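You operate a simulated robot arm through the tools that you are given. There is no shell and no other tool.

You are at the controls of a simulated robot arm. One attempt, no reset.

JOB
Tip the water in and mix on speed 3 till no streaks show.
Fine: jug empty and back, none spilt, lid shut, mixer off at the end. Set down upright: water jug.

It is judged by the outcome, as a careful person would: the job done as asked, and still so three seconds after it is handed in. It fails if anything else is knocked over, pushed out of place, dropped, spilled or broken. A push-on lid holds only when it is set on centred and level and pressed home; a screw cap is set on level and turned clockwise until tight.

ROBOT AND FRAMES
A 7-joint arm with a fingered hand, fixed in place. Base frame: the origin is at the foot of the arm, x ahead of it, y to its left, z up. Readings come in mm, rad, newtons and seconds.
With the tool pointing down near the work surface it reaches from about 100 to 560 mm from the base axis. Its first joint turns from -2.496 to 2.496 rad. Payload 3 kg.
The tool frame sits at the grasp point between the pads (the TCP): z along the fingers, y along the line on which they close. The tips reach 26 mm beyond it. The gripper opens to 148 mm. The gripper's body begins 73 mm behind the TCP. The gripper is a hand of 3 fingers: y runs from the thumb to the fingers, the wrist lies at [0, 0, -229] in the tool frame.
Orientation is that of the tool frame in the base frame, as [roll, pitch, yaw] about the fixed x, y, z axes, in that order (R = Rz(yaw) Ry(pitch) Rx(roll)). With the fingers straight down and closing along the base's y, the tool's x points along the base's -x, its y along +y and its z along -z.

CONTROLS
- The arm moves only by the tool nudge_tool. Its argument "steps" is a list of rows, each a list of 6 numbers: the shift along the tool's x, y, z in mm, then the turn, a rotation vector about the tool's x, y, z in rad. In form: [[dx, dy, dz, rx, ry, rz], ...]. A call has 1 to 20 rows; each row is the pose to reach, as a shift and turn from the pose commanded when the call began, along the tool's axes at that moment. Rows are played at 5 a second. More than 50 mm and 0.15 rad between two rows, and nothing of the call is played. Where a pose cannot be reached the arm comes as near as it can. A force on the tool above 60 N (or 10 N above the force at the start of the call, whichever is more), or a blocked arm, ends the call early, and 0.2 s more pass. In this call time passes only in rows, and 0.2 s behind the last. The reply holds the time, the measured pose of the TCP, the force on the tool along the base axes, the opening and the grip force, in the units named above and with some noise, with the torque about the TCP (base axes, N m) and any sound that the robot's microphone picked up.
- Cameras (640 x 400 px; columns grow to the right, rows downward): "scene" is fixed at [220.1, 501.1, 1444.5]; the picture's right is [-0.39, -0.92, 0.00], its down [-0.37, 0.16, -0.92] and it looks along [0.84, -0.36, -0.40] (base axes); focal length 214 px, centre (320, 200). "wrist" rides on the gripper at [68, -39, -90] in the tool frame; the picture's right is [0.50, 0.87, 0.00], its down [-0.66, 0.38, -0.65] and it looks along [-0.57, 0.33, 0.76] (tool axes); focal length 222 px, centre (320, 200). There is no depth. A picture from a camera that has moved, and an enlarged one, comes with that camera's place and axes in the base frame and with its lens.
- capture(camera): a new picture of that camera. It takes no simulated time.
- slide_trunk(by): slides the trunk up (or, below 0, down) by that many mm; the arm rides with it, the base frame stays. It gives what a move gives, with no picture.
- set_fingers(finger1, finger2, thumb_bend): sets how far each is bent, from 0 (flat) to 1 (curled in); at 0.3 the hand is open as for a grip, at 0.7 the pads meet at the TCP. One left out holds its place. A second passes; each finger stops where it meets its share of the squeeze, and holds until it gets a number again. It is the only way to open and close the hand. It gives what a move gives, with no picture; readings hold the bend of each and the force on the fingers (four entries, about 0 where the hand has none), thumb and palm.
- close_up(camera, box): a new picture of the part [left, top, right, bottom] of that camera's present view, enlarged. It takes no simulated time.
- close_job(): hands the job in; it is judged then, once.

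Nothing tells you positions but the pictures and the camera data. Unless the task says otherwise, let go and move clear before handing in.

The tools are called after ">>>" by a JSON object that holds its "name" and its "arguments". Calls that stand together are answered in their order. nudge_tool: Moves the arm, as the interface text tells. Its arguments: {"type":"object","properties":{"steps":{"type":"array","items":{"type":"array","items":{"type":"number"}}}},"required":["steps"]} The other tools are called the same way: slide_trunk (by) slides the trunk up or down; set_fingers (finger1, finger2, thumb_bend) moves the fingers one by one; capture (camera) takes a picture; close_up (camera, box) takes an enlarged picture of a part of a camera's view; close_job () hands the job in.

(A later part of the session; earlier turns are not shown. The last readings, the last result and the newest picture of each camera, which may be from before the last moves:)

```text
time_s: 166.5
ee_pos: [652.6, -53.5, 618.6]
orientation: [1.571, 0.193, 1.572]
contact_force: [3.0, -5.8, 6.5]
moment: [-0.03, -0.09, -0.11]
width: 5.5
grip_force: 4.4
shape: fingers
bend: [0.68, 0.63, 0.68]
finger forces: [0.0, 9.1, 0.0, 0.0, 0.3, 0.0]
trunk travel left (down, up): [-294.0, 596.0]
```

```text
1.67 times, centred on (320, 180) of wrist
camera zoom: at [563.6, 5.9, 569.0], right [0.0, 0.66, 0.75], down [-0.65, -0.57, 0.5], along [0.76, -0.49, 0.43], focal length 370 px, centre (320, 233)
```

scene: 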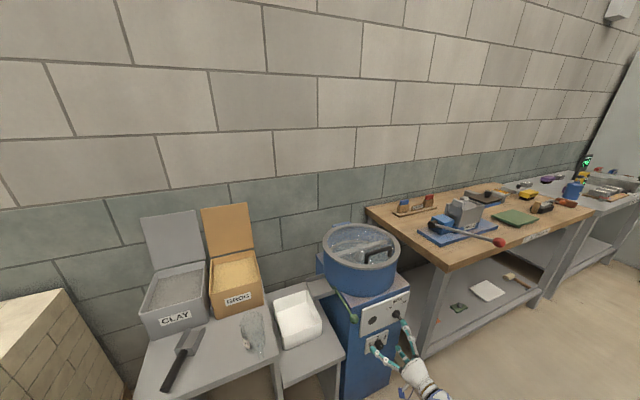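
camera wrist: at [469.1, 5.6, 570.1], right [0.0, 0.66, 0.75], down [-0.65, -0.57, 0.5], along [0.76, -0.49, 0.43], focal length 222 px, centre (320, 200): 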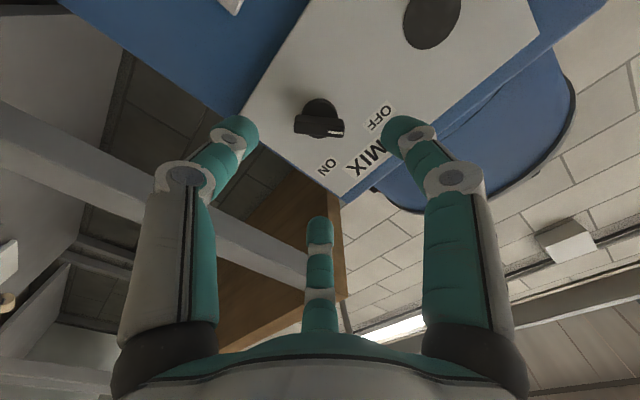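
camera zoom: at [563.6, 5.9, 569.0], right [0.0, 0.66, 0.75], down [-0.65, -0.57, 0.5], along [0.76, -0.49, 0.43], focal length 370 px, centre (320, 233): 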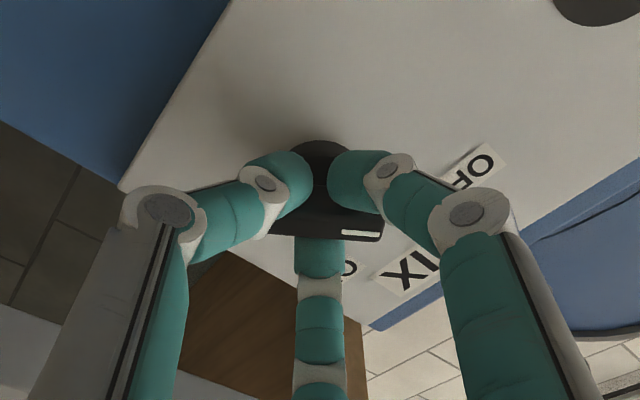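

>>> {"name": "nudge_tool", "arguments": {"steps": [[0, 0, 0, 0, 0, 0.1], [0, 0, 0, 0, 0, 0.2], [0, 0, 0, 0, 0, 0.3], [0, 0, 0, 0, 0, 0.4], [0, 0, 0, 0, 0, 0.5]]}}

>>> {"name": "close_up", "arguments": {"camera": "wrist", "box": [160, 60, 480, 300]}}

>>> {"name": "close_up", "arguments": {"camera": "scene", "box": [360, 290, 420, 350]}}

```text
time_s: 167.7
ee_pos: [655.6, -56.5, 618.3]
orientation: [1.573, -0.31, 1.568]
contact_force: [-3.7, -5.8, 7.3]
moment: [-0.05, -0.2, -0.17]
width: 4.7
grip_force: 6.8
shape: fingers
bend: [0.68, 0.63, 0.68]
finger forces: [1.6, 11.5, 0.0, 0.1, 0.1, 0.0]
trunk travel left (down, up): [-294.0, 596.0]
```

```text
1.67 times, centred on (320, 180) of wrist
camera zoom: at [566.7, 21.5, 602.4], right [0.0, 0.21, 0.98], down [-0.65, -0.74, 0.16], along [0.76, -0.64, 0.14], focal length 370 px, centre (320, 233)
```

zoom: 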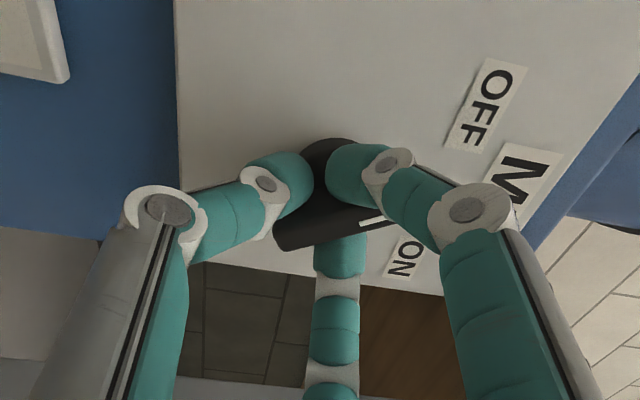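

```text
6.67 times, centred on (390, 320) of scene
camera zoom: at [220.1, 501.1, 1444.5], right [-0.39, -0.92, 0.0], down [-0.37, 0.16, -0.92], along [0.84, -0.36, -0.4], focal length 1430 px, centre (-147, -600)
```

zoom: 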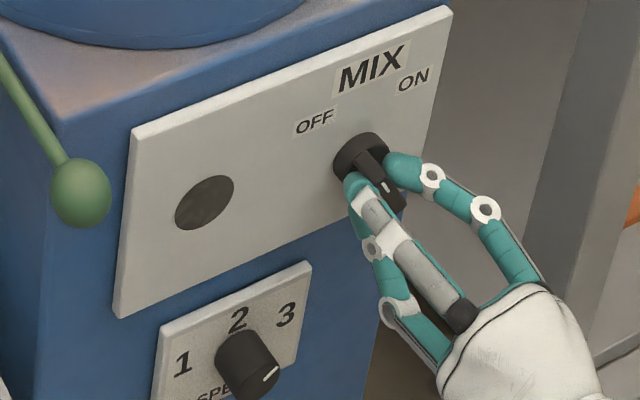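

It's engaged and turning. Continuing clockwise.

>>> {"name": "nudge_tool", "arguments": {"steps": [[0, 0, 0, 0, 0, 0.12], [0, 0, 0, 0, 0, 0.24], [0, 0, 0, 0, 0, 0.36], [0, 0, 0, 0, 0, 0.48], [0, 0, 0, 0, 0, 0.6]]}}

>>> {"name": "close_up", "arguments": {"camera": "wrist", "box": [160, 60, 480, 300]}}

>>> {"name": "close_up", "arguments": {"camera": "scene", "box": [360, 290, 420, 350]}}

```text
time_s: 168.9
ee_pos: [661.2, -58.4, 614.2]
orientation: [1.583, -0.917, 1.561]
contact_force: [-52.3, 1.4, 23.6]
moment: [-0.08, -1.33, 0.21]
width: 8.1
grip_force: 30.2
shape: fingers
bend: [0.74, 0.72, 0.68]
finger forces: [51.1, 8.6, 0.1, 0.0, 1.9, 0.0]
trunk travel left (down, up): [-294.0, 596.0]
```

```text
1.67 times, centred on (320, 180) of wrist
camera zoom: at [571.7, 14.8, 645.6], right [0.01, -0.38, 0.92], down [-0.66, -0.7, -0.29], along [0.76, -0.6, -0.26], focal length 370 px, centre (320, 233)
```

zoom: 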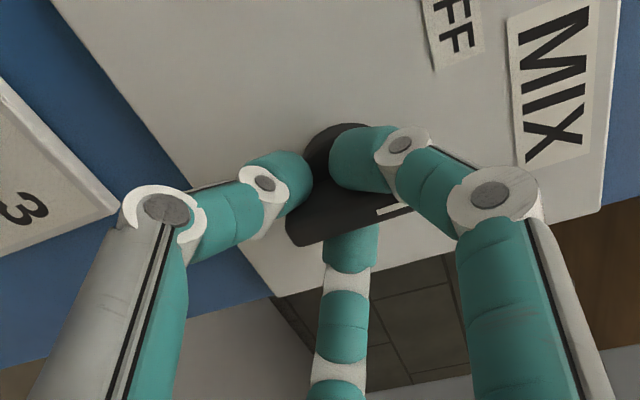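

```text
6.67 times, centred on (390, 320) of scene
camera zoom: at [220.1, 501.1, 1444.5], right [-0.39, -0.92, 0.0], down [-0.37, 0.16, -0.92], along [0.84, -0.36, -0.4], focal length 1430 px, centre (-147, -600)
```

zoom: 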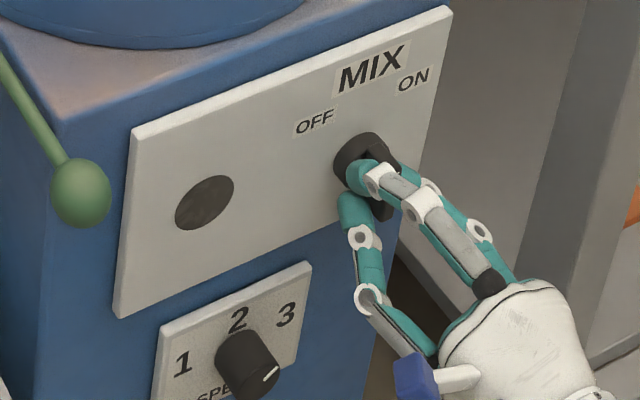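

The finger is pushing hard against the disc at about 50 N, so I'll ease back a little before continuing.

>>> {"name": "nudge_tool", "arguments": {"steps": [[0, 0, -4, 0, 0, 0], [0, 0, -8, 0, 0, 0]]}}

>>> {"name": "close_up", "arguments": {"camera": "wrist", "box": [160, 60, 480, 300]}}

```text
time_s: 169.5
ee_pos: [659.9, -56.4, 619.7]
orientation: [1.564, -0.922, 1.576]
contact_force: [-29.0, -5.7, 0.7]
moment: [0.04, -0.07, -0.1]
width: 4.1
grip_force: 20.9
shape: fingers
bend: [0.71, 0.72, 0.67]
finger forces: [16.2, 22.4, 0.1, 0.1, 4.0, 0.0]
trunk travel left (down, up): [-294.0, 596.0]
```

```text
1.67 times, centred on (320, 180) of wrist
camera zoom: at [571.2, 15.9, 650.6], right [0.0, -0.39, 0.92], down [-0.65, -0.7, -0.29], along [0.76, -0.6, -0.25], focal length 370 px, centre (320, 233)
```

zoom: 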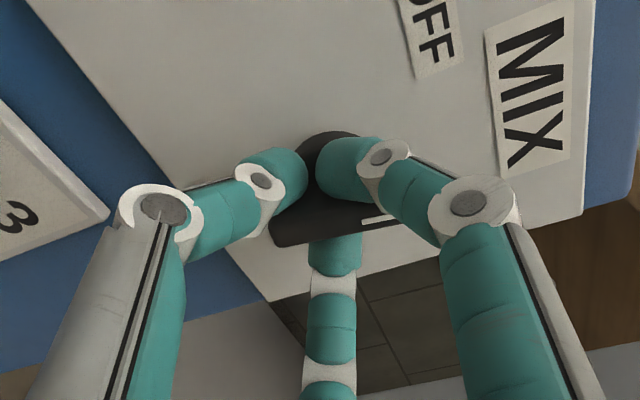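

>>> {"name": "nudge_tool", "arguments": {"steps": [[0, 0, -4, 0, 0, 0], [0, 0, -8, 0, 0, 0]]}}

>>> {"name": "close_up", "arguments": {"camera": "scene", "box": [360, 290, 420, 350]}}

```text
time_s: 170.1
ee_pos: [658.3, -53.3, 628.6]
orientation: [1.533, -0.924, 1.601]
contact_force: [-27.0, -13.1, -13.6]
moment: [0.0, 0.55, -0.59]
width: 6.6
grip_force: 20.6
shape: fingers
bend: [0.69, 0.73, 0.67]
finger forces: [0.7, 35.0, 0.0, 0.1, 6.1, 0.0]
trunk travel left (down, up): [-294.0, 596.0]
```

```text
6.67 times, centred on (390, 320) of scene
camera zoom: at [220.1, 501.1, 1444.5], right [-0.39, -0.92, 0.0], down [-0.37, 0.16, -0.92], along [0.84, -0.36, -0.4], focal length 1430 px, centre (-147, -600)
```

zoom: 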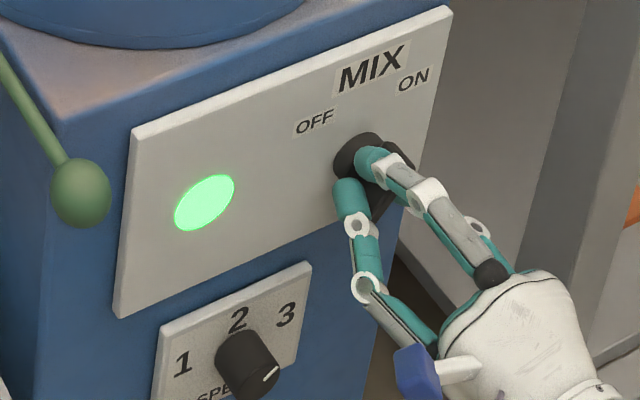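

The green lamp is lit, so it's mixing on speed 3. I'll release the switch without moving it and watch the bowl.

>>> {"name": "set_fingers", "arguments": {"finger1": 0.5, "finger2": 0.45, "thumb_bend": 0.5}}

>>> {"name": "close_up", "arguments": {"camera": "scene", "box": [320, 210, 420, 300]}}

>>> {"name": "close_up", "arguments": {"camera": "scene", "box": [360, 290, 420, 350]}}

>>> {"name": "close_up", "arguments": {"camera": "wrist", "box": [160, 60, 480, 300]}}

```text
time_s: 171.1
ee_pos: [659.5, -50.5, 631.8]
orientation: [1.53, -0.922, 1.604]
contact_force: [-13.8, 2.7, 0.0]
moment: [0.04, 0.16, -0.19]
width: 61.8
grip_force: 6.8
shape: fingers
bend: [0.5, 0.76, 0.5]
finger forces: [0.0, 12.8, 0.1, 0.0, 0.1, 0.0]
trunk travel left (down, up): [-294.0, 596.0]
```

```text
4.44 times, centred on (370, 255) of scene
camera zoom: at [220.1, 501.1, 1444.5], right [-0.39, -0.92, 0.0], down [-0.37, 0.16, -0.92], along [0.84, -0.36, -0.4], focal length 953 px, centre (98, -44)
```

zoom: 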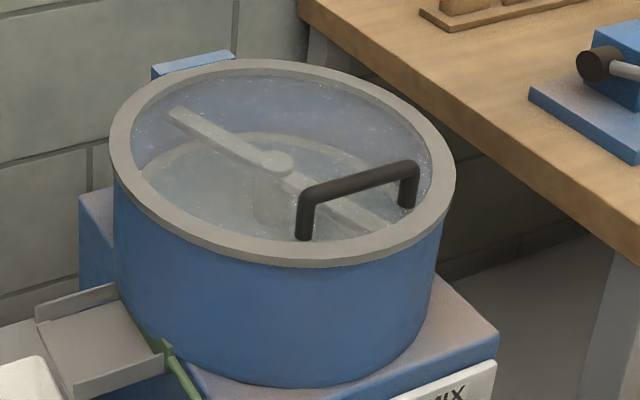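

```text
6.67 times, centred on (390, 320) of scene
camera zoom: at [220.1, 501.1, 1444.5], right [-0.39, -0.92, 0.0], down [-0.37, 0.16, -0.92], along [0.84, -0.36, -0.4], focal length 1430 px, centre (-147, -600)
```

zoom: 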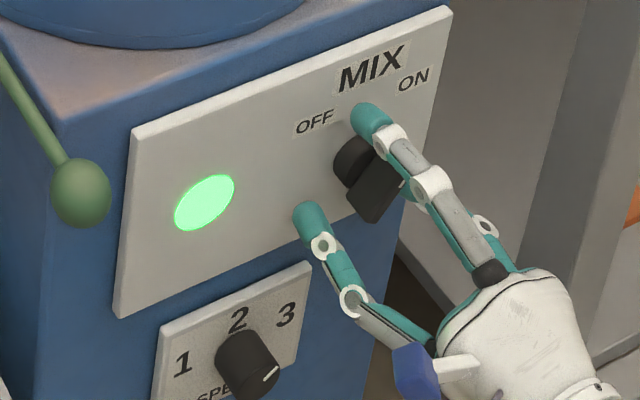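

```text
1.67 times, centred on (320, 180) of wrist
camera zoom: at [569.6, 20.6, 661.4], right [-0.02, -0.39, 0.92], down [-0.65, -0.7, -0.31], along [0.76, -0.6, -0.24], focal length 370 px, centre (320, 233)
```

zoom: 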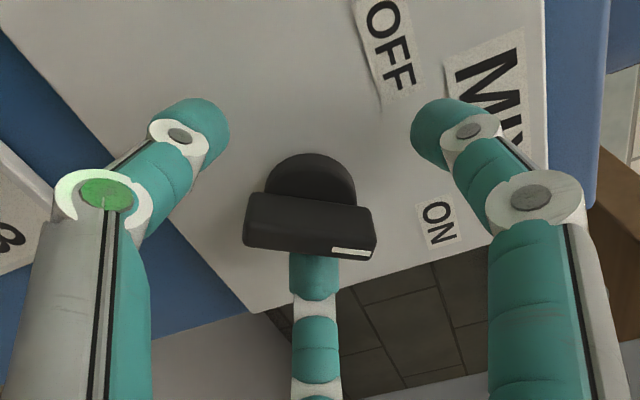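

Blades are turning. Finger 2's tip has crossed over the bar, so I'll relax it and withdraw straight back to avoid disturbing the switch.

>>> {"name": "set_fingers", "arguments": {"finger2": 0.76}}

>>> {"name": "nudge_tool", "arguments": {"steps": [[0, 0, -10, 0, 0, 0], [0, 0, -22, 0, 0, 0], [0, 0, -36, 0, 0, 0], [0, 0, -55, 0, 0, 0], [0, 0, -80, 0, 0, 0]]}}

>>> {"name": "close_up", "arguments": {"camera": "scene", "box": [320, 210, 420, 300]}}

>>> {"name": "close_up", "arguments": {"camera": "scene", "box": [360, 290, 420, 350]}}

```text
time_s: 172.1
ee_pos: [659.0, -52.7, 632.5]
orientation: [1.53, -0.926, 1.6]
contact_force: [-14.9, -14.2, -6.3]
moment: [-0.04, 0.3, -0.56]
width: 61.6
grip_force: 12.7
shape: fingers
bend: [0.5, 0.74, 0.5]
finger forces: [0.0, 24.9, 0.1, 0.0, 0.0, 0.1]
trunk travel left (down, up): [-294.0, 596.0]
```

```text
time_s: 173.5
ee_pos: [638.4, -12.4, 757.4]
orientation: [1.143, -0.999, 1.914]
contact_force: [-0.1, 0.0, -0.4]
moment: [-0.01, -0.03, -0.04]
width: 61.8
grip_force: 0.1
shape: fingers
bend: [0.5, 0.76, 0.5]
finger forces: [0.1, 0.0, 0.0, 0.0, 0.1, 0.0]
trunk travel left (down, up): [-294.0, 596.0]
stopped in row 5: the arm was blocked; the commanded pose is now the measured one
```

```text
4.44 times, centred on (370, 255) of scene
camera zoom: at [220.1, 501.1, 1444.5], right [-0.39, -0.92, 0.0], down [-0.37, 0.16, -0.92], along [0.84, -0.36, -0.4], focal length 953 px, centre (98, -44)
```

zoom: 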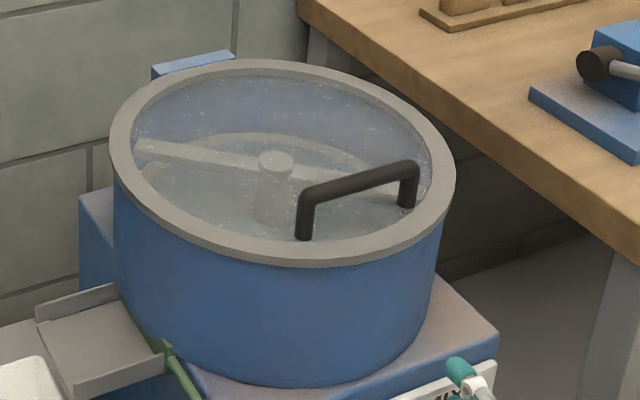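

```text
6.67 times, centred on (390, 320) of scene
camera zoom: at [220.1, 501.1, 1444.5], right [-0.39, -0.92, 0.0], down [-0.37, 0.16, -0.92], along [0.84, -0.36, -0.4], focal length 1430 px, centre (-147, -600)
```

zoom: 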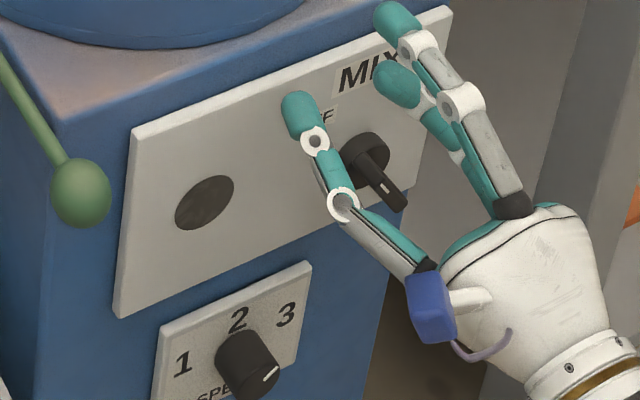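

The switch went back to OFF as the hand dragged away; the arm was blocked and the hand drifted upward. Let me see what the arm is doing.

>>> {"name": "capture", "arguments": {"camera": "scene"}}

>>> {"name": "capture", "arguments": {"camera": "wrist"}}

```text
taken
```

scene: 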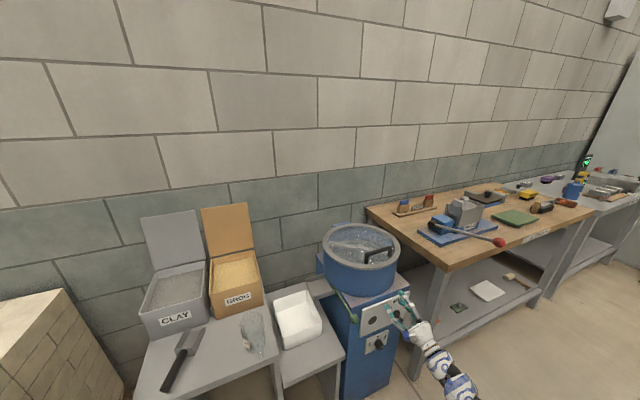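

```text
taken
camera wrist: at [544.4, 58.1, 774.6], right [-0.21, -0.49, 0.85], down [-0.57, -0.64, -0.51], along [0.8, -0.59, -0.14], focal length 222 px, centre (320, 200)
```

wrist: 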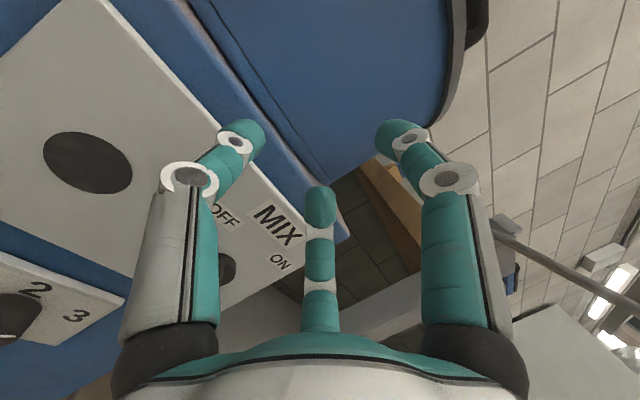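

The wrist got near its joint limit at that roll angle. I'll back off and return to a comfortable roll. Then I'll simply push the switch bar's lower end sideways with one extended finger, which needs no wrist rotation.

>>> {"name": "nudge_tool", "arguments": {"steps": [[-3, 0.4, -5.5, 0.0171, 0.0018, -0.1297], [-6, 0.8, -11, 0.0341, 0.0035, -0.2594], [-9, 1.2, -16.5, 0.0512, 0.0053, -0.3891], [-12, 1.6, -22, 0.0683, 0.007, -0.5188], [-15, 2, -27.6, 0.0853, 0.0088, -0.6484], [-18, 2.4, -33, 0.1024, 0.0105, -0.7781], [-21, 2.8, -38.6, 0.1194, 0.0123, -0.9078], [-24, 3.2, -44.1, 0.1365, 0.014, -1.0375], [-27, 3.6, -49.6, 0.1536, 0.0158, -1.1672], [-30, 4, -55.1, 0.1706, 0.0175, -1.2969], [-33, 4.4, -60.6, 0.1877, 0.0193, -1.4266], [-36, 4.8, -66.2, 0.2048, 0.021, -1.5563], [-39, 5.2, -71.7, 0.2218, 0.0228, -1.6859], [-42, 5.6, -77.2, 0.2389, 0.0245, -1.8156], [-45, 6, -82.7, 0.2559, 0.0263, -1.9453], [-48, 6.4, -88.2, 0.273, 0.028, -2.075]]}}

>>> {"name": "set_fingers", "arguments": {"finger1": 0.9, "finger2": 0.3, "thumb_bend": 0.9}}

>>> {"name": "capture", "arguments": {"camera": "wrist"}}

>>> {"name": "capture", "arguments": {"camera": "scene"}}

```text
time_s: 176.9
ee_pos: [548.3, -53.0, 678.0]
orientation: [1.573, 1.052, 1.573]
contact_force: [0.4, 1.1, 0.2]
moment: [-0.02, 0.02, -0.01]
width: 62.2
grip_force: 0.0
shape: fingers
bend: [0.5, 0.76, 0.5]
finger forces: [0.0, 0.0, 0.0, 0.0, 0.0, 0.1]
out of reach, approached as far as the arm can: row 13, 14, 15, 16
trunk travel left (down, up): [-294.0, 596.0]
```

```text
time_s: 177.9
ee_pos: [549.3, -52.6, 680.5]
orientation: [1.568, 1.052, 1.568]
contact_force: [-0.3, 0.0, -0.3]
moment: [0.01, 0.03, -0.01]
width: 0.1
grip_force: 0.1
shape: fingers
bend: [0.86, 0.3, 0.83]
finger forces: [0.1, 0.1, 0.1, 0.0, 0.0, 0.0]
trunk travel left (down, up): [-294.0, 596.0]
```

```text
taken
camera wrist: at [460.1, -52.1, 602.6], right [0.0, 1.0, 0.0], down [-0.65, 0.0, 0.76], along [0.76, 0.0, 0.65], focal length 222 px, centre (320, 200)
```

wrist: 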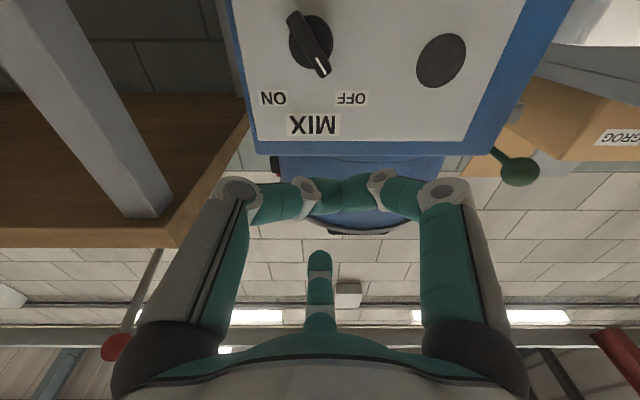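

```text
taken
```

scene: 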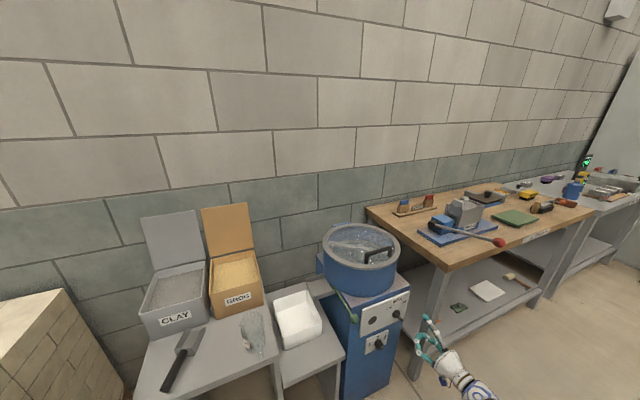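

The camera view shows the bar about 26° left of vertical, lamp off. I'll position finger 2 to the right of the bar's lower end.

>>> {"name": "slide_trunk", "arguments": {"by": -148}}

>>> {"name": "nudge_tool", "arguments": {"steps": [[-8.6, -14.9, 0, 0, 0, 0], [-17.2, -29.8, 0, 0, 0, 0], [-17.2, -29.8, 35, 0, 0, 0], [-17.2, -29.8, 65, 0, 0, 0]]}}

>>> {"name": "capture", "arguments": {"camera": "wrist"}}

>>> {"name": "close_up", "arguments": {"camera": "scene", "box": [360, 290, 430, 360]}}

```text
time_s: 179.7
ee_pos: [548.5, -53.0, 531.0]
orientation: [1.568, 1.052, 1.567]
contact_force: [0.3, 0.3, -0.3]
moment: [0.02, -0.01, -0.01]
width: 0.1
grip_force: 0.1
shape: fingers
bend: [0.86, 0.3, 0.83]
finger forces: [0.0, 0.0, 0.0, 0.0, 0.0, 0.0]
trunk travel left (down, up): [-146.0, 744.0]
```

```text
time_s: 180.7
ee_pos: [613.9, -85.0, 532.2]
orientation: [1.566, 1.048, 1.565]
contact_force: [-0.2, -0.6, 0.1]
moment: [0.03, 0.01, 0.01]
width: 0.3
grip_force: 0.2
shape: fingers
bend: [0.86, 0.3, 0.83]
finger forces: [0.0, 0.0, 0.0, 0.1, 0.0, 0.0]
out of reach, approached as far as the arm can: row 1, 2
trunk travel left (down, up): [-146.0, 744.0]
```

```text
taken
camera wrist: at [525.0, -85.3, 455.2], right [0.0, 1.0, 0.0], down [-0.66, 0.0, 0.76], along [0.76, 0.0, 0.66], focal length 222 px, centre (320, 200)
```

wrist: 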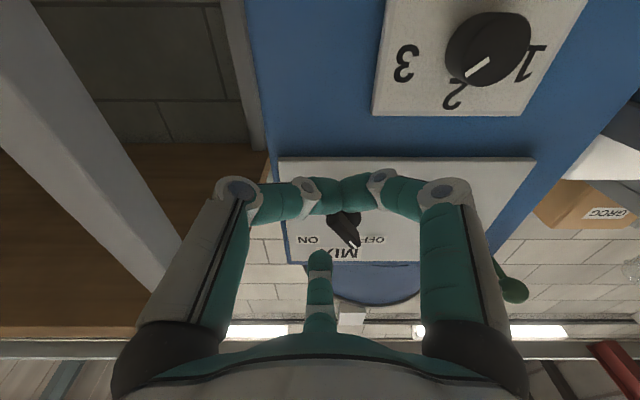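

```text
5.71 times, centred on (395, 325) of scene
camera zoom: at [220.1, 501.1, 1444.5], right [-0.39, -0.92, 0.0], down [-0.37, 0.16, -0.92], along [0.84, -0.36, -0.4], focal length 1226 px, centre (-109, -514)
```

zoom: 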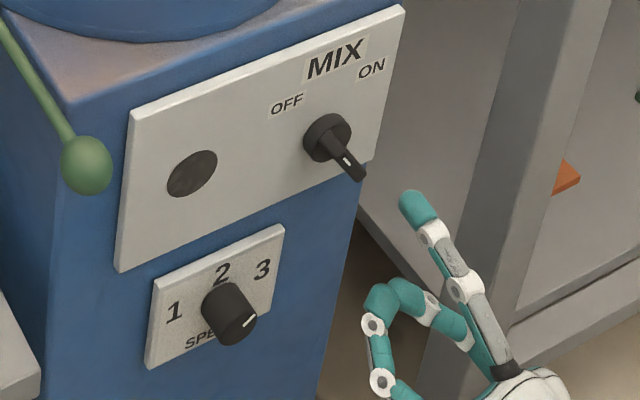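

>>> {"name": "nudge_tool", "arguments": {"steps": [[0, 0, 20, 0, 0, 0], [0, 0, 38, 0, 0, 0]]}}

>>> {"name": "close_up", "arguments": {"camera": "wrist", "box": [240, 160, 420, 300]}}

>>> {"name": "close_up", "arguments": {"camera": "scene", "box": [370, 290, 420, 340]}}

```text
time_s: 181.3
ee_pos: [651.1, -85.7, 532.5]
orientation: [1.57, 1.05, 1.571]
contact_force: [0.1, -0.7, -0.5]
moment: [-0.03, -0.01, 0.03]
width: 0.0
grip_force: 0.1
shape: fingers
bend: [0.86, 0.3, 0.83]
finger forces: [0.0, 0.1, 0.0, 0.0, 0.0, 0.0]
trunk travel left (down, up): [-146.0, 744.0]
```

```text
2.86 times, centred on (330, 230) of wrist
camera zoom: at [562.0, -85.0, 454.2], right [0.0, 1.0, 0.0], down [-0.65, 0.0, 0.76], along [0.76, 0.0, 0.65], focal length 635 px, centre (291, 114)
```

zoom: 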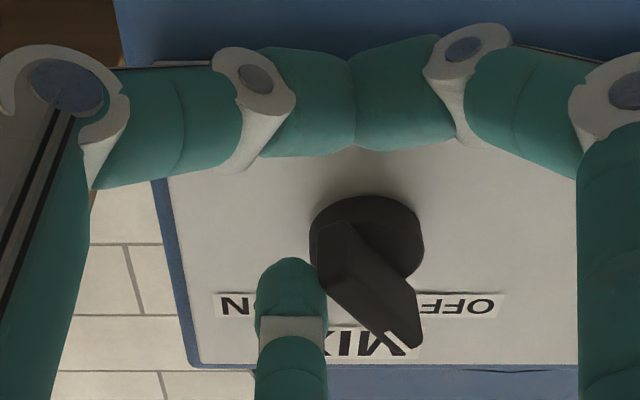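

```text
8.00 times, centred on (395, 315) of scene
camera zoom: at [220.1, 501.1, 1444.5], right [-0.39, -0.92, 0.0], down [-0.37, 0.16, -0.92], along [0.84, -0.36, -0.4], focal length 1716 px, centre (-280, -720)
```

zoom: 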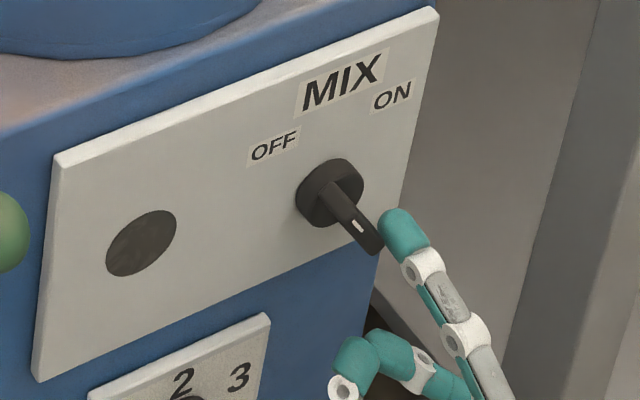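

The fingertip is right beside the bar's lower end. I'll sweep it along the arc to swing the switch to ON.

>>> {"name": "nudge_tool", "arguments": {"steps": [[5, 1, 0, 0, 0, 0], [10, 2.2, 0, 0, 0, 0], [14.3, 2.1, 0, 0, 0, 0], [18.4, 2.9, 0, 0, 0, 0], [22.3, 4.3, 0, 0, 0, 0], [26, 6.5, 0, 0, 0, 0], [29.2, 9.1, 0, 0, 0, 0], [31.8, 12.3, 0, 0, 0, 0]]}}

>>> {"name": "close_up", "arguments": {"camera": "wrist", "box": [240, 160, 420, 300]}}

>>> {"name": "close_up", "arguments": {"camera": "scene", "box": [370, 290, 420, 340]}}

```text
time_s: 183.1
ee_pos: [651.4, -59.4, 509.5]
orientation: [1.572, 1.05, 1.568]
contact_force: [-0.5, 0.7, 0.4]
moment: [-0.03, -0.03, -0.02]
width: 0.0
grip_force: 0.1
shape: fingers
bend: [0.86, 0.3, 0.83]
finger forces: [0.0, 0.0, 0.0, 0.1, 0.0, 0.1]
trunk travel left (down, up): [-146.0, 744.0]
```

```text
2.86 times, centred on (330, 230) of wrist
camera zoom: at [562.8, -60.0, 433.1], right [0.0, 1.0, 0.0], down [-0.65, 0.0, 0.76], along [0.76, 0.0, 0.65], focal length 635 px, centre (291, 114)
```

zoom: 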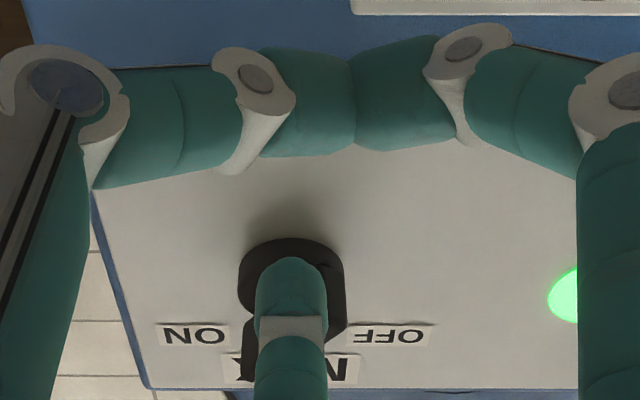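

```text
8.00 times, centred on (395, 315) of scene
camera zoom: at [220.1, 501.1, 1444.5], right [-0.39, -0.92, 0.0], down [-0.37, 0.16, -0.92], along [0.84, -0.36, -0.4], focal length 1716 px, centre (-280, -720)
```

zoom: 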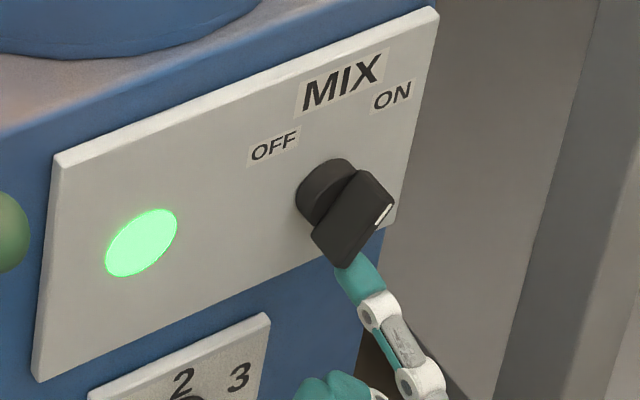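

The lamp is green and the switch points to ON. I'll move the finger clear, ready on the other side for switching off, and watch the mix.

>>> {"name": "nudge_tool", "arguments": {"steps": [[8.7, -5, 0, 0, 0, 0], [8.7, -5, -20, 0, 0, 0], [8.7, -5, -45, 0, 0, 0], [2, 10, -45, 0, 0, 0], [-5.8, 40.9, -45, 0, 0, 0]]}}

>>> {"name": "close_up", "arguments": {"camera": "scene", "box": [320, 210, 420, 300]}}

>>> {"name": "close_up", "arguments": {"camera": "scene", "box": [360, 290, 430, 360]}}

```text
time_s: 184.3
ee_pos: [607.5, -27.1, 536.9]
orientation: [1.568, 1.05, 1.568]
contact_force: [1.0, 0.0, -0.4]
moment: [0.0, -0.04, 0.0]
width: 0.2
grip_force: 0.1
shape: fingers
bend: [0.86, 0.3, 0.83]
finger forces: [0.0, 0.1, 0.1, 0.0, 0.0, 0.0]
trunk travel left (down, up): [-146.0, 744.0]
```

```text
4.44 times, centred on (370, 255) of scene
camera zoom: at [220.1, 501.1, 1444.5], right [-0.39, -0.92, 0.0], down [-0.37, 0.16, -0.92], along [0.84, -0.36, -0.4], focal length 953 px, centre (98, -44)
```

zoom: 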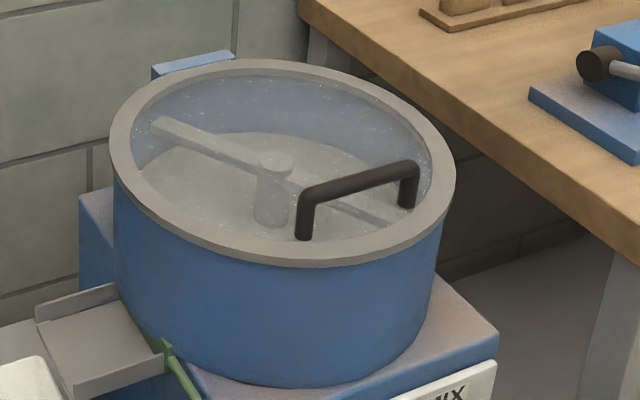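

```text
5.71 times, centred on (395, 325) of scene
camera zoom: at [220.1, 501.1, 1444.5], right [-0.39, -0.92, 0.0], down [-0.37, 0.16, -0.92], along [0.84, -0.36, -0.4], focal length 1226 px, centre (-109, -514)
```

zoom: 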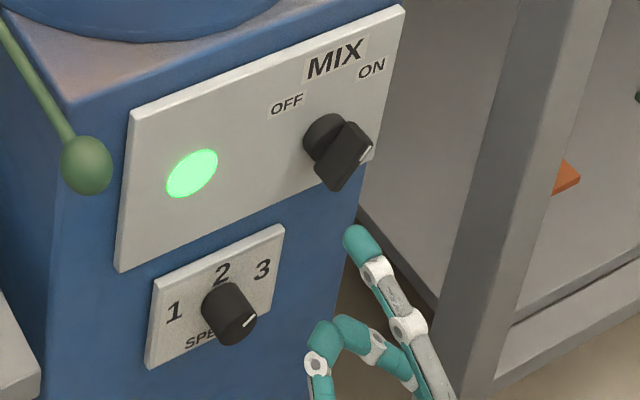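

>>> {"name": "close_up", "arguments": {"camera": "scene", "box": [335, 230, 405, 275]}}

>>> {"name": "nudge_tool", "arguments": {"steps": [[0, 0, 0, 0, 0, 0], [0, 0, 0, 0, 0, 0], [0, 0, 0, 0, 0, 0], [0, 0, 0, 0, 0, 0], [0, 0, 0, 0, 0, 0], [0, 0, 0, 0, 0, 0], [0, 0, 0, 0, 0, 0], [0, 0, 0, 0, 0, 0], [0, 0, 0, 0, 0, 0], [0, 0, 0, 0, 0, 0], [0, 0, 0, 0, 0, 0], [0, 0, 0, 0, 0, 0], [0, 0, 0, 0, 0, 0], [0, 0, 0, 0, 0, 0], [0, 0, 0, 0, 0, 0]]}}

>>> {"name": "close_up", "arguments": {"camera": "scene", "box": [335, 230, 405, 275]}}

```text
8.89 times, centred on (370, 252) of scene
camera zoom: at [220.1, 501.1, 1444.5], right [-0.39, -0.92, 0.0], down [-0.37, 0.16, -0.92], along [0.84, -0.36, -0.4], focal length 1906 px, centre (-124, -267)
```

zoom: 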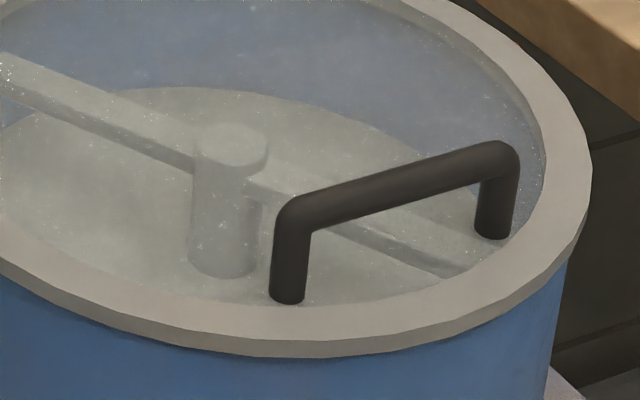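

```text
time_s: 187.5
ee_pos: [607.4, -26.3, 536.8]
orientation: [1.57, 1.049, 1.569]
contact_force: [-0.9, 0.6, 0.1]
moment: [0.02, 0.01, -0.02]
width: 0.0
grip_force: 0.1
shape: fingers
bend: [0.86, 0.3, 0.83]
finger forces: [0.0, 0.0, 0.0, 0.0, 0.1, 0.0]
trunk travel left (down, up): [-146.0, 744.0]
```

```text
8.89 times, centred on (370, 252) of scene
camera zoom: at [220.1, 501.1, 1444.5], right [-0.39, -0.92, 0.0], down [-0.37, 0.16, -0.92], along [0.84, -0.36, -0.4], focal length 1906 px, centre (-124, -267)
```

zoom: 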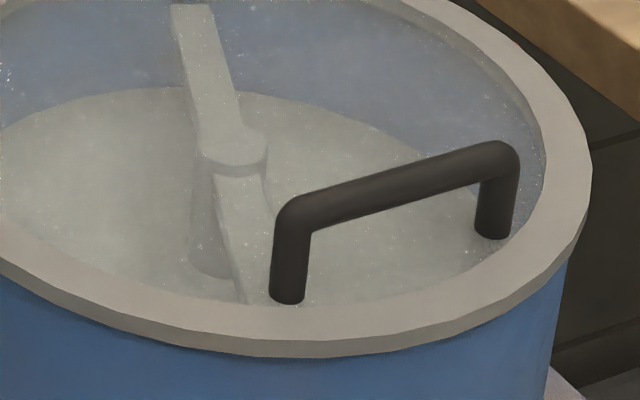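

The mix is becoming more even. I'll keep it running and watch.

>>> {"name": "nudge_tool", "arguments": {"steps": [[0, 0, 0, 0, 0, 0], [0, 0, 0, 0, 0, 0], [0, 0, 0, 0, 0, 0], [0, 0, 0, 0, 0, 0], [0, 0, 0, 0, 0, 0], [0, 0, 0, 0, 0, 0], [0, 0, 0, 0, 0, 0], [0, 0, 0, 0, 0, 0], [0, 0, 0, 0, 0, 0], [0, 0, 0, 0, 0, 0], [0, 0, 0, 0, 0, 0], [0, 0, 0, 0, 0, 0], [0, 0, 0, 0, 0, 0], [0, 0, 0, 0, 0, 0], [0, 0, 0, 0, 0, 0]]}}

>>> {"name": "close_up", "arguments": {"camera": "scene", "box": [325, 222, 405, 278]}}

>>> {"name": "nudge_tool", "arguments": {"steps": [[0, 0, 0, 0, 0, 0], [0, 0, 0, 0, 0, 0], [0, 0, 0, 0, 0, 0], [0, 0, 0, 0, 0, 0], [0, 0, 0, 0, 0, 0], [0, 0, 0, 0, 0, 0], [0, 0, 0, 0, 0, 0], [0, 0, 0, 0, 0, 0], [0, 0, 0, 0, 0, 0], [0, 0, 0, 0, 0, 0], [0, 0, 0, 0, 0, 0], [0, 0, 0, 0, 0, 0], [0, 0, 0, 0, 0, 0], [0, 0, 0, 0, 0, 0], [0, 0, 0, 0, 0, 0]]}}

>>> {"name": "close_up", "arguments": {"camera": "scene", "box": [325, 222, 405, 278]}}

```text
time_s: 190.7
ee_pos: [607.0, -26.8, 535.9]
orientation: [1.568, 1.05, 1.569]
contact_force: [-0.5, -1.0, -0.8]
moment: [0.0, 0.03, 0.01]
width: 0.1
grip_force: 0.0
shape: fingers
bend: [0.86, 0.3, 0.83]
finger forces: [0.1, 0.0, 0.1, 0.0, 0.0, 0.1]
trunk travel left (down, up): [-146.0, 744.0]
```

```text
7.14 times, centred on (365, 250) of scene
camera zoom: at [220.1, 501.1, 1444.5], right [-0.39, -0.92, 0.0], down [-0.37, 0.16, -0.92], along [0.84, -0.36, -0.4], focal length 1532 px, centre (-1, -157)
```

zoom: 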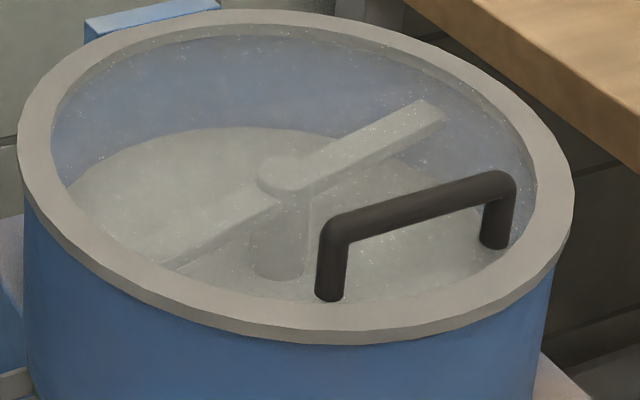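

```text
time_s: 193.9
ee_pos: [607.3, -27.0, 535.3]
orientation: [1.569, 1.05, 1.57]
contact_force: [-0.2, 1.0, 0.4]
moment: [0.0, 0.0, -0.01]
width: 0.1
grip_force: 0.0
shape: fingers
bend: [0.86, 0.3, 0.83]
finger forces: [0.0, 0.1, 0.0, 0.0, 0.0, 0.0]
trunk travel left (down, up): [-146.0, 744.0]
```

```text
7.14 times, centred on (365, 250) of scene
camera zoom: at [220.1, 501.1, 1444.5], right [-0.39, -0.92, 0.0], down [-0.37, 0.16, -0.92], along [0.84, -0.36, -0.4], focal length 1532 px, centre (-1, -157)
```

zoom: 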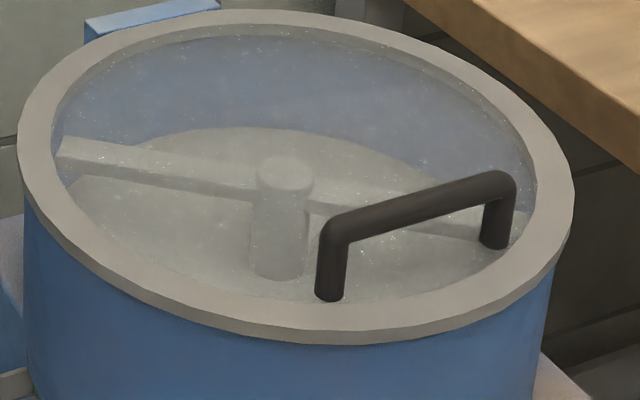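

>>> {"name": "close_up", "arguments": {"camera": "scene", "box": [330, 235, 370, 262]}}

>>> {"name": "close_up", "arguments": {"camera": "scene", "box": [360, 235, 395, 262]}}

```text
14.81 times, centred on (350, 248) of scene
camera zoom: at [220.1, 501.1, 1444.5], right [-0.39, -0.92, 0.0], down [-0.37, 0.16, -0.92], along [0.84, -0.36, -0.4], focal length 3177 px, centre (-124, -518)
```

zoom: 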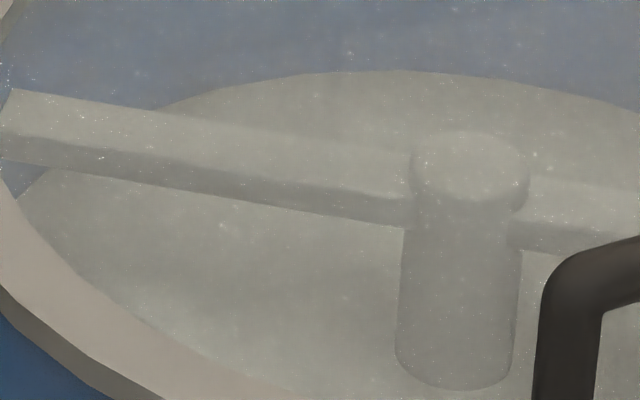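

```text
14.81 times, centred on (378, 248) of scene
camera zoom: at [220.1, 501.1, 1444.5], right [-0.39, -0.92, 0.0], down [-0.37, 0.16, -0.92], along [0.84, -0.36, -0.4], focal length 3177 px, centre (-532, -518)
```

zoom: 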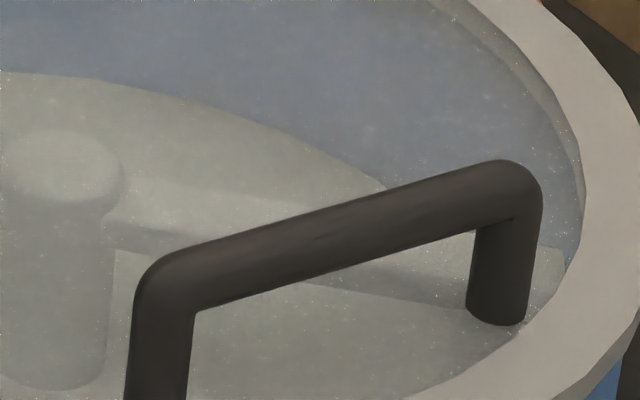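

No streaks that I can see. I'll run a few more seconds and compare to be sure nothing is still changing.

>>> {"name": "nudge_tool", "arguments": {"steps": [[0, 0, 0, 0, 0, 0], [0, 0, 0, 0, 0, 0], [0, 0, 0, 0, 0, 0], [0, 0, 0, 0, 0, 0], [0, 0, 0, 0, 0, 0], [0, 0, 0, 0, 0, 0], [0, 0, 0, 0, 0, 0], [0, 0, 0, 0, 0, 0], [0, 0, 0, 0, 0, 0], [0, 0, 0, 0, 0, 0], [0, 0, 0, 0, 0, 0], [0, 0, 0, 0, 0, 0], [0, 0, 0, 0, 0, 0], [0, 0, 0, 0, 0, 0], [0, 0, 0, 0, 0, 0], [0, 0, 0, 0, 0, 0], [0, 0, 0, 0, 0, 0], [0, 0, 0, 0, 0, 0]]}}

>>> {"name": "close_up", "arguments": {"camera": "scene", "box": [325, 222, 405, 278]}}

>>> {"name": "close_up", "arguments": {"camera": "scene", "box": [330, 235, 370, 262]}}

```text
time_s: 197.7
ee_pos: [606.9, -26.5, 535.8]
orientation: [1.569, 1.049, 1.57]
contact_force: [0.6, -0.6, -0.2]
moment: [0.02, 0.02, -0.02]
width: 0.2
grip_force: 0.0
shape: fingers
bend: [0.86, 0.3, 0.83]
finger forces: [0.0, 0.0, 0.1, 0.1, 0.1, 0.1]
trunk travel left (down, up): [-146.0, 744.0]
```

```text
7.14 times, centred on (365, 250) of scene
camera zoom: at [220.1, 501.1, 1444.5], right [-0.39, -0.92, 0.0], down [-0.37, 0.16, -0.92], along [0.84, -0.36, -0.4], focal length 1532 px, centre (-1, -157)
```

zoom: 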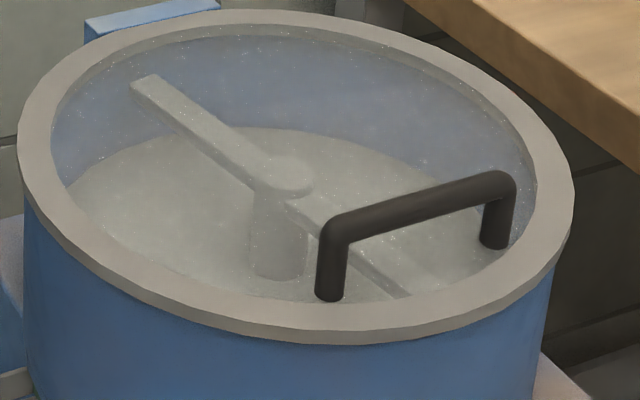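

```text
14.81 times, centred on (350, 248) of scene
camera zoom: at [220.1, 501.1, 1444.5], right [-0.39, -0.92, 0.0], down [-0.37, 0.16, -0.92], along [0.84, -0.36, -0.4], focal length 3177 px, centre (-124, -518)
```

zoom: 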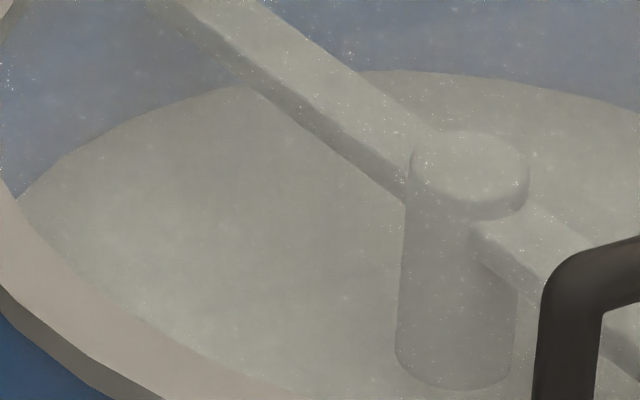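

The mix is even and unchanging, with no streaks. Now I'll switch off by pushing the bar's lower end back from the other side.

>>> {"name": "nudge_tool", "arguments": {"steps": [[0, 0, 25, 0, 0, 0], [0, 0, 45, 0, 0, 0], [0.2, -7.9, 45, 0, 0, 0], [3.9, -11.3, 45, 0, 0, 0], [6.2, -14.8, 45, 0, 0, 0], [8, -18.6, 45, 0, 0, 0], [9.1, -22.7, 45, 0, 0, 0], [9.5, -26.8, 45, 0, 0, 0], [9.1, -31, 45, 0, 0, 0], [8, -35, 45, 0, 0, 0], [6.2, -38.8, 45, 0, 0, 0], [4.4, -41.6, 45, 0, 0, 0]]}}

>>> {"name": "close_up", "arguments": {"camera": "scene", "box": [370, 290, 420, 340]}}

>>> {"name": "close_up", "arguments": {"camera": "wrist", "box": [240, 160, 420, 300]}}

```text
time_s: 200.3
ee_pos: [652.1, -60.6, 511.6]
orientation: [1.567, 1.047, 1.569]
contact_force: [0.8, 0.1, 0.1]
moment: [0.0, 0.0, 0.02]
width: 0.1
grip_force: 0.1
shape: fingers
bend: [0.86, 0.3, 0.83]
finger forces: [0.0, 0.0, 0.0, 0.0, 0.1, 0.0]
trunk travel left (down, up): [-146.0, 744.0]
```

```text
8.00 times, centred on (395, 315) of scene
camera zoom: at [220.1, 501.1, 1444.5], right [-0.39, -0.92, 0.0], down [-0.37, 0.16, -0.92], along [0.84, -0.36, -0.4], focal length 1716 px, centre (-280, -720)
```

zoom: 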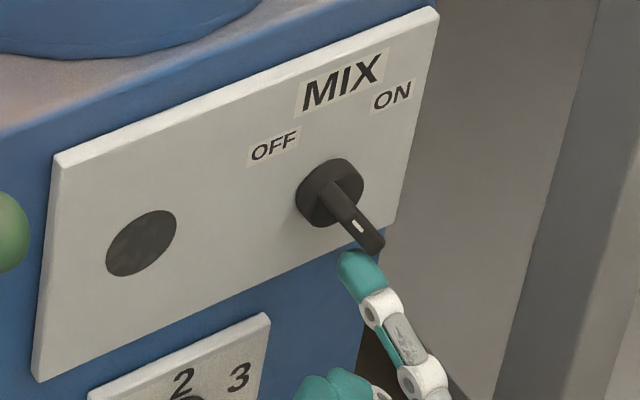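

```text
2.86 times, centred on (330, 230) of wrist
camera zoom: at [563.1, -61.3, 434.2], right [0.0, 1.0, 0.0], down [-0.65, 0.0, 0.76], along [0.76, 0.0, 0.65], focal length 635 px, centre (291, 114)
```

zoom: 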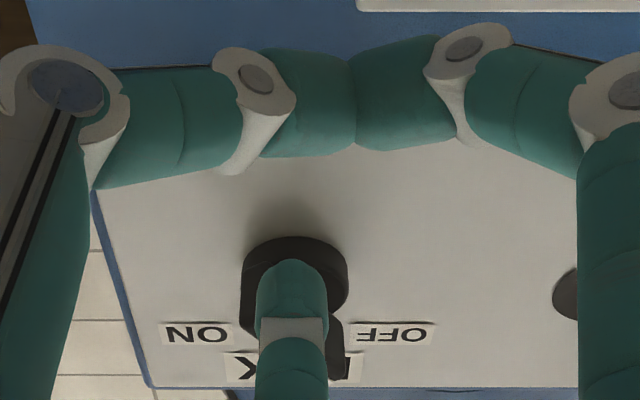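

The lamp is out and the switch is back at OFF. I'll withdraw clear and do a final check.

>>> {"name": "nudge_tool", "arguments": {"steps": [[8, -4.6, 0, 0, 0, 0], [8, -4.6, -30, 0, 0, 0], [8, -4.6, -65, 0, 0, 0], [8, -4.6, -95, 0, 0, 0]]}}

>>> {"name": "capture", "arguments": {"camera": "scene"}}

>>> {"name": "close_up", "arguments": {"camera": "scene", "box": [350, 290, 430, 370]}}

>>> {"name": "close_up", "arguments": {"camera": "scene", "box": [315, 215, 415, 300]}}

>>> {"name": "close_up", "arguments": {"camera": "scene", "box": [130, 200, 340, 390]}}

```text
time_s: 201.3
ee_pos: [554.5, -62.2, 502.2]
orientation: [1.566, 1.048, 1.568]
contact_force: [-0.7, 0.1, 0.2]
moment: [0.01, -0.02, -0.06]
width: 0.0
grip_force: 0.0
shape: fingers
bend: [0.86, 0.3, 0.83]
finger forces: [0.0, 0.1, 0.0, 0.0, 0.0, 0.1]
trunk travel left (down, up): [-146.0, 744.0]
```

```text
taken
```

scene: 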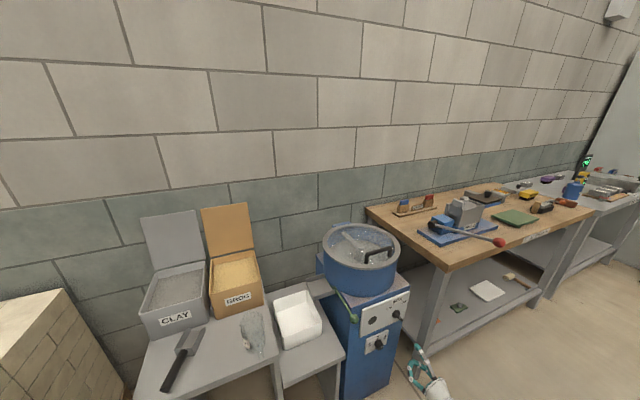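

```text
5.00 times, centred on (390, 330) of scene
camera zoom: at [220.1, 501.1, 1444.5], right [-0.39, -0.92, 0.0], down [-0.37, 0.16, -0.92], along [0.84, -0.36, -0.4], focal length 1072 px, centre (-30, -450)
```

zoom: 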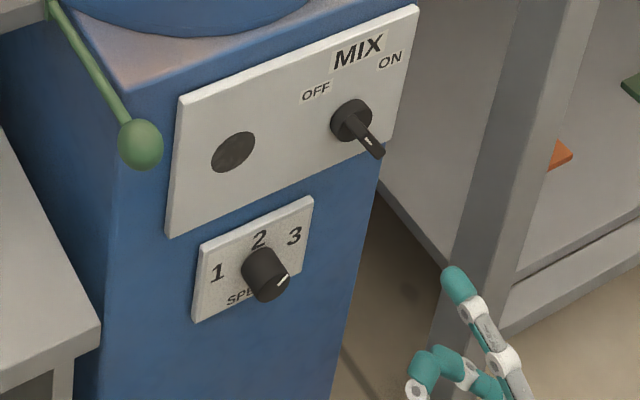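

```text
4.71 times, centred on (365, 258) of scene
camera zoom: at [220.1, 501.1, 1444.5], right [-0.39, -0.92, 0.0], down [-0.37, 0.16, -0.92], along [0.84, -0.36, -0.4], focal length 1009 px, centre (108, -71)
```

zoom: 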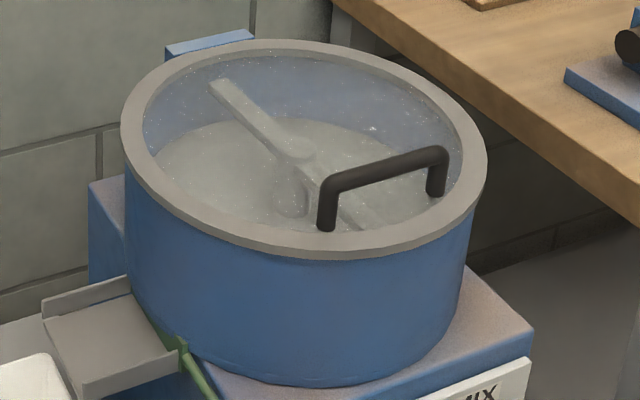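

```text
2.11 times, centred on (235, 295) of scene
camera zoom: at [220.1, 501.1, 1444.5], right [-0.39, -0.92, 0.0], down [-0.37, 0.16, -0.92], along [0.84, -0.36, -0.4], focal length 452 px, centre (499, 0)
```

zoom: 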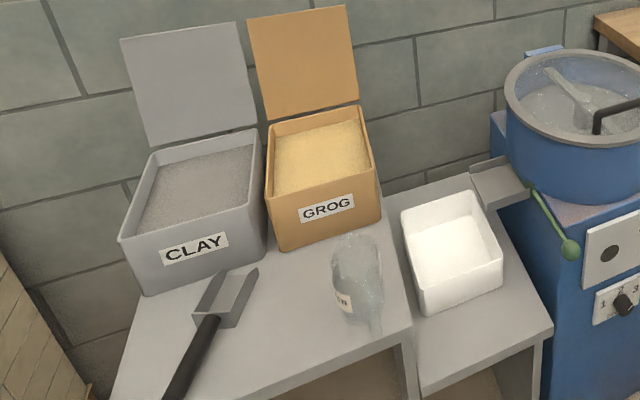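

>>> {"name": "close_up", "arguments": {"camera": "scene", "box": [330, 230, 390, 268]}}

>>> {"name": "close_up", "arguments": {"camera": "scene", "box": [375, 295, 415, 330]}}

>>> {"name": "close_up", "arguments": {"camera": "scene", "box": [225, 300, 285, 360]}}

```text
10.53 times, centred on (360, 249) of scene
camera zoom: at [220.1, 501.1, 1444.5], right [-0.39, -0.92, 0.0], down [-0.37, 0.16, -0.92], along [0.84, -0.36, -0.4], focal length 2258 px, centre (-101, -316)
```

zoom: 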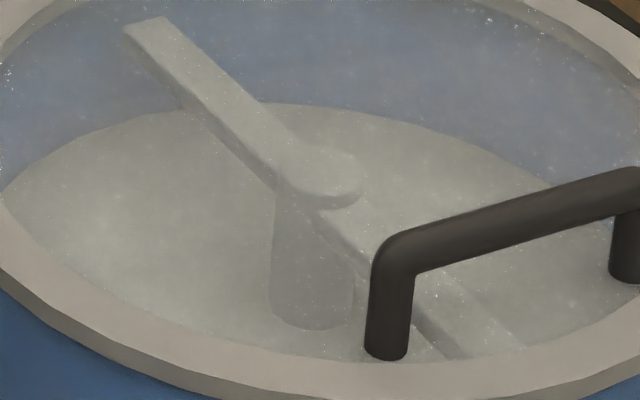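

```text
11.43 times, centred on (395, 312) of scene
camera zoom: at [220.1, 501.1, 1444.5], right [-0.39, -0.92, 0.0], down [-0.37, 0.16, -0.92], along [0.84, -0.36, -0.4], focal length 2451 px, centre (-537, -1086)
```

zoom: 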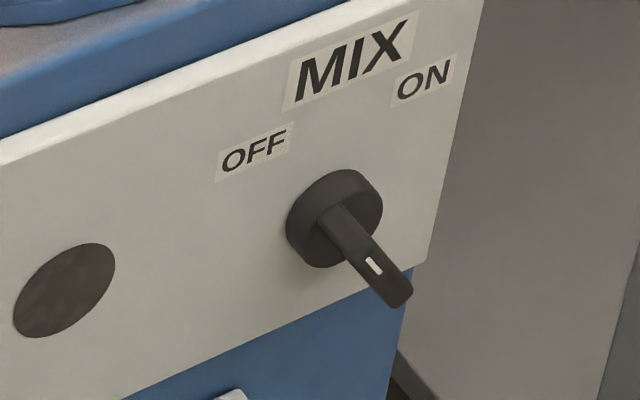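

```text
6.67 times, centred on (255, 330) of scene
camera zoom: at [220.1, 501.1, 1444.5], right [-0.39, -0.92, 0.0], down [-0.37, 0.16, -0.92], along [0.84, -0.36, -0.4], focal length 1430 px, centre (753, -667)
```

zoom: 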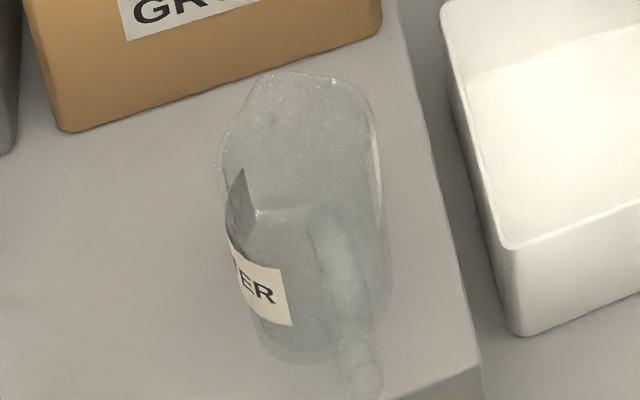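

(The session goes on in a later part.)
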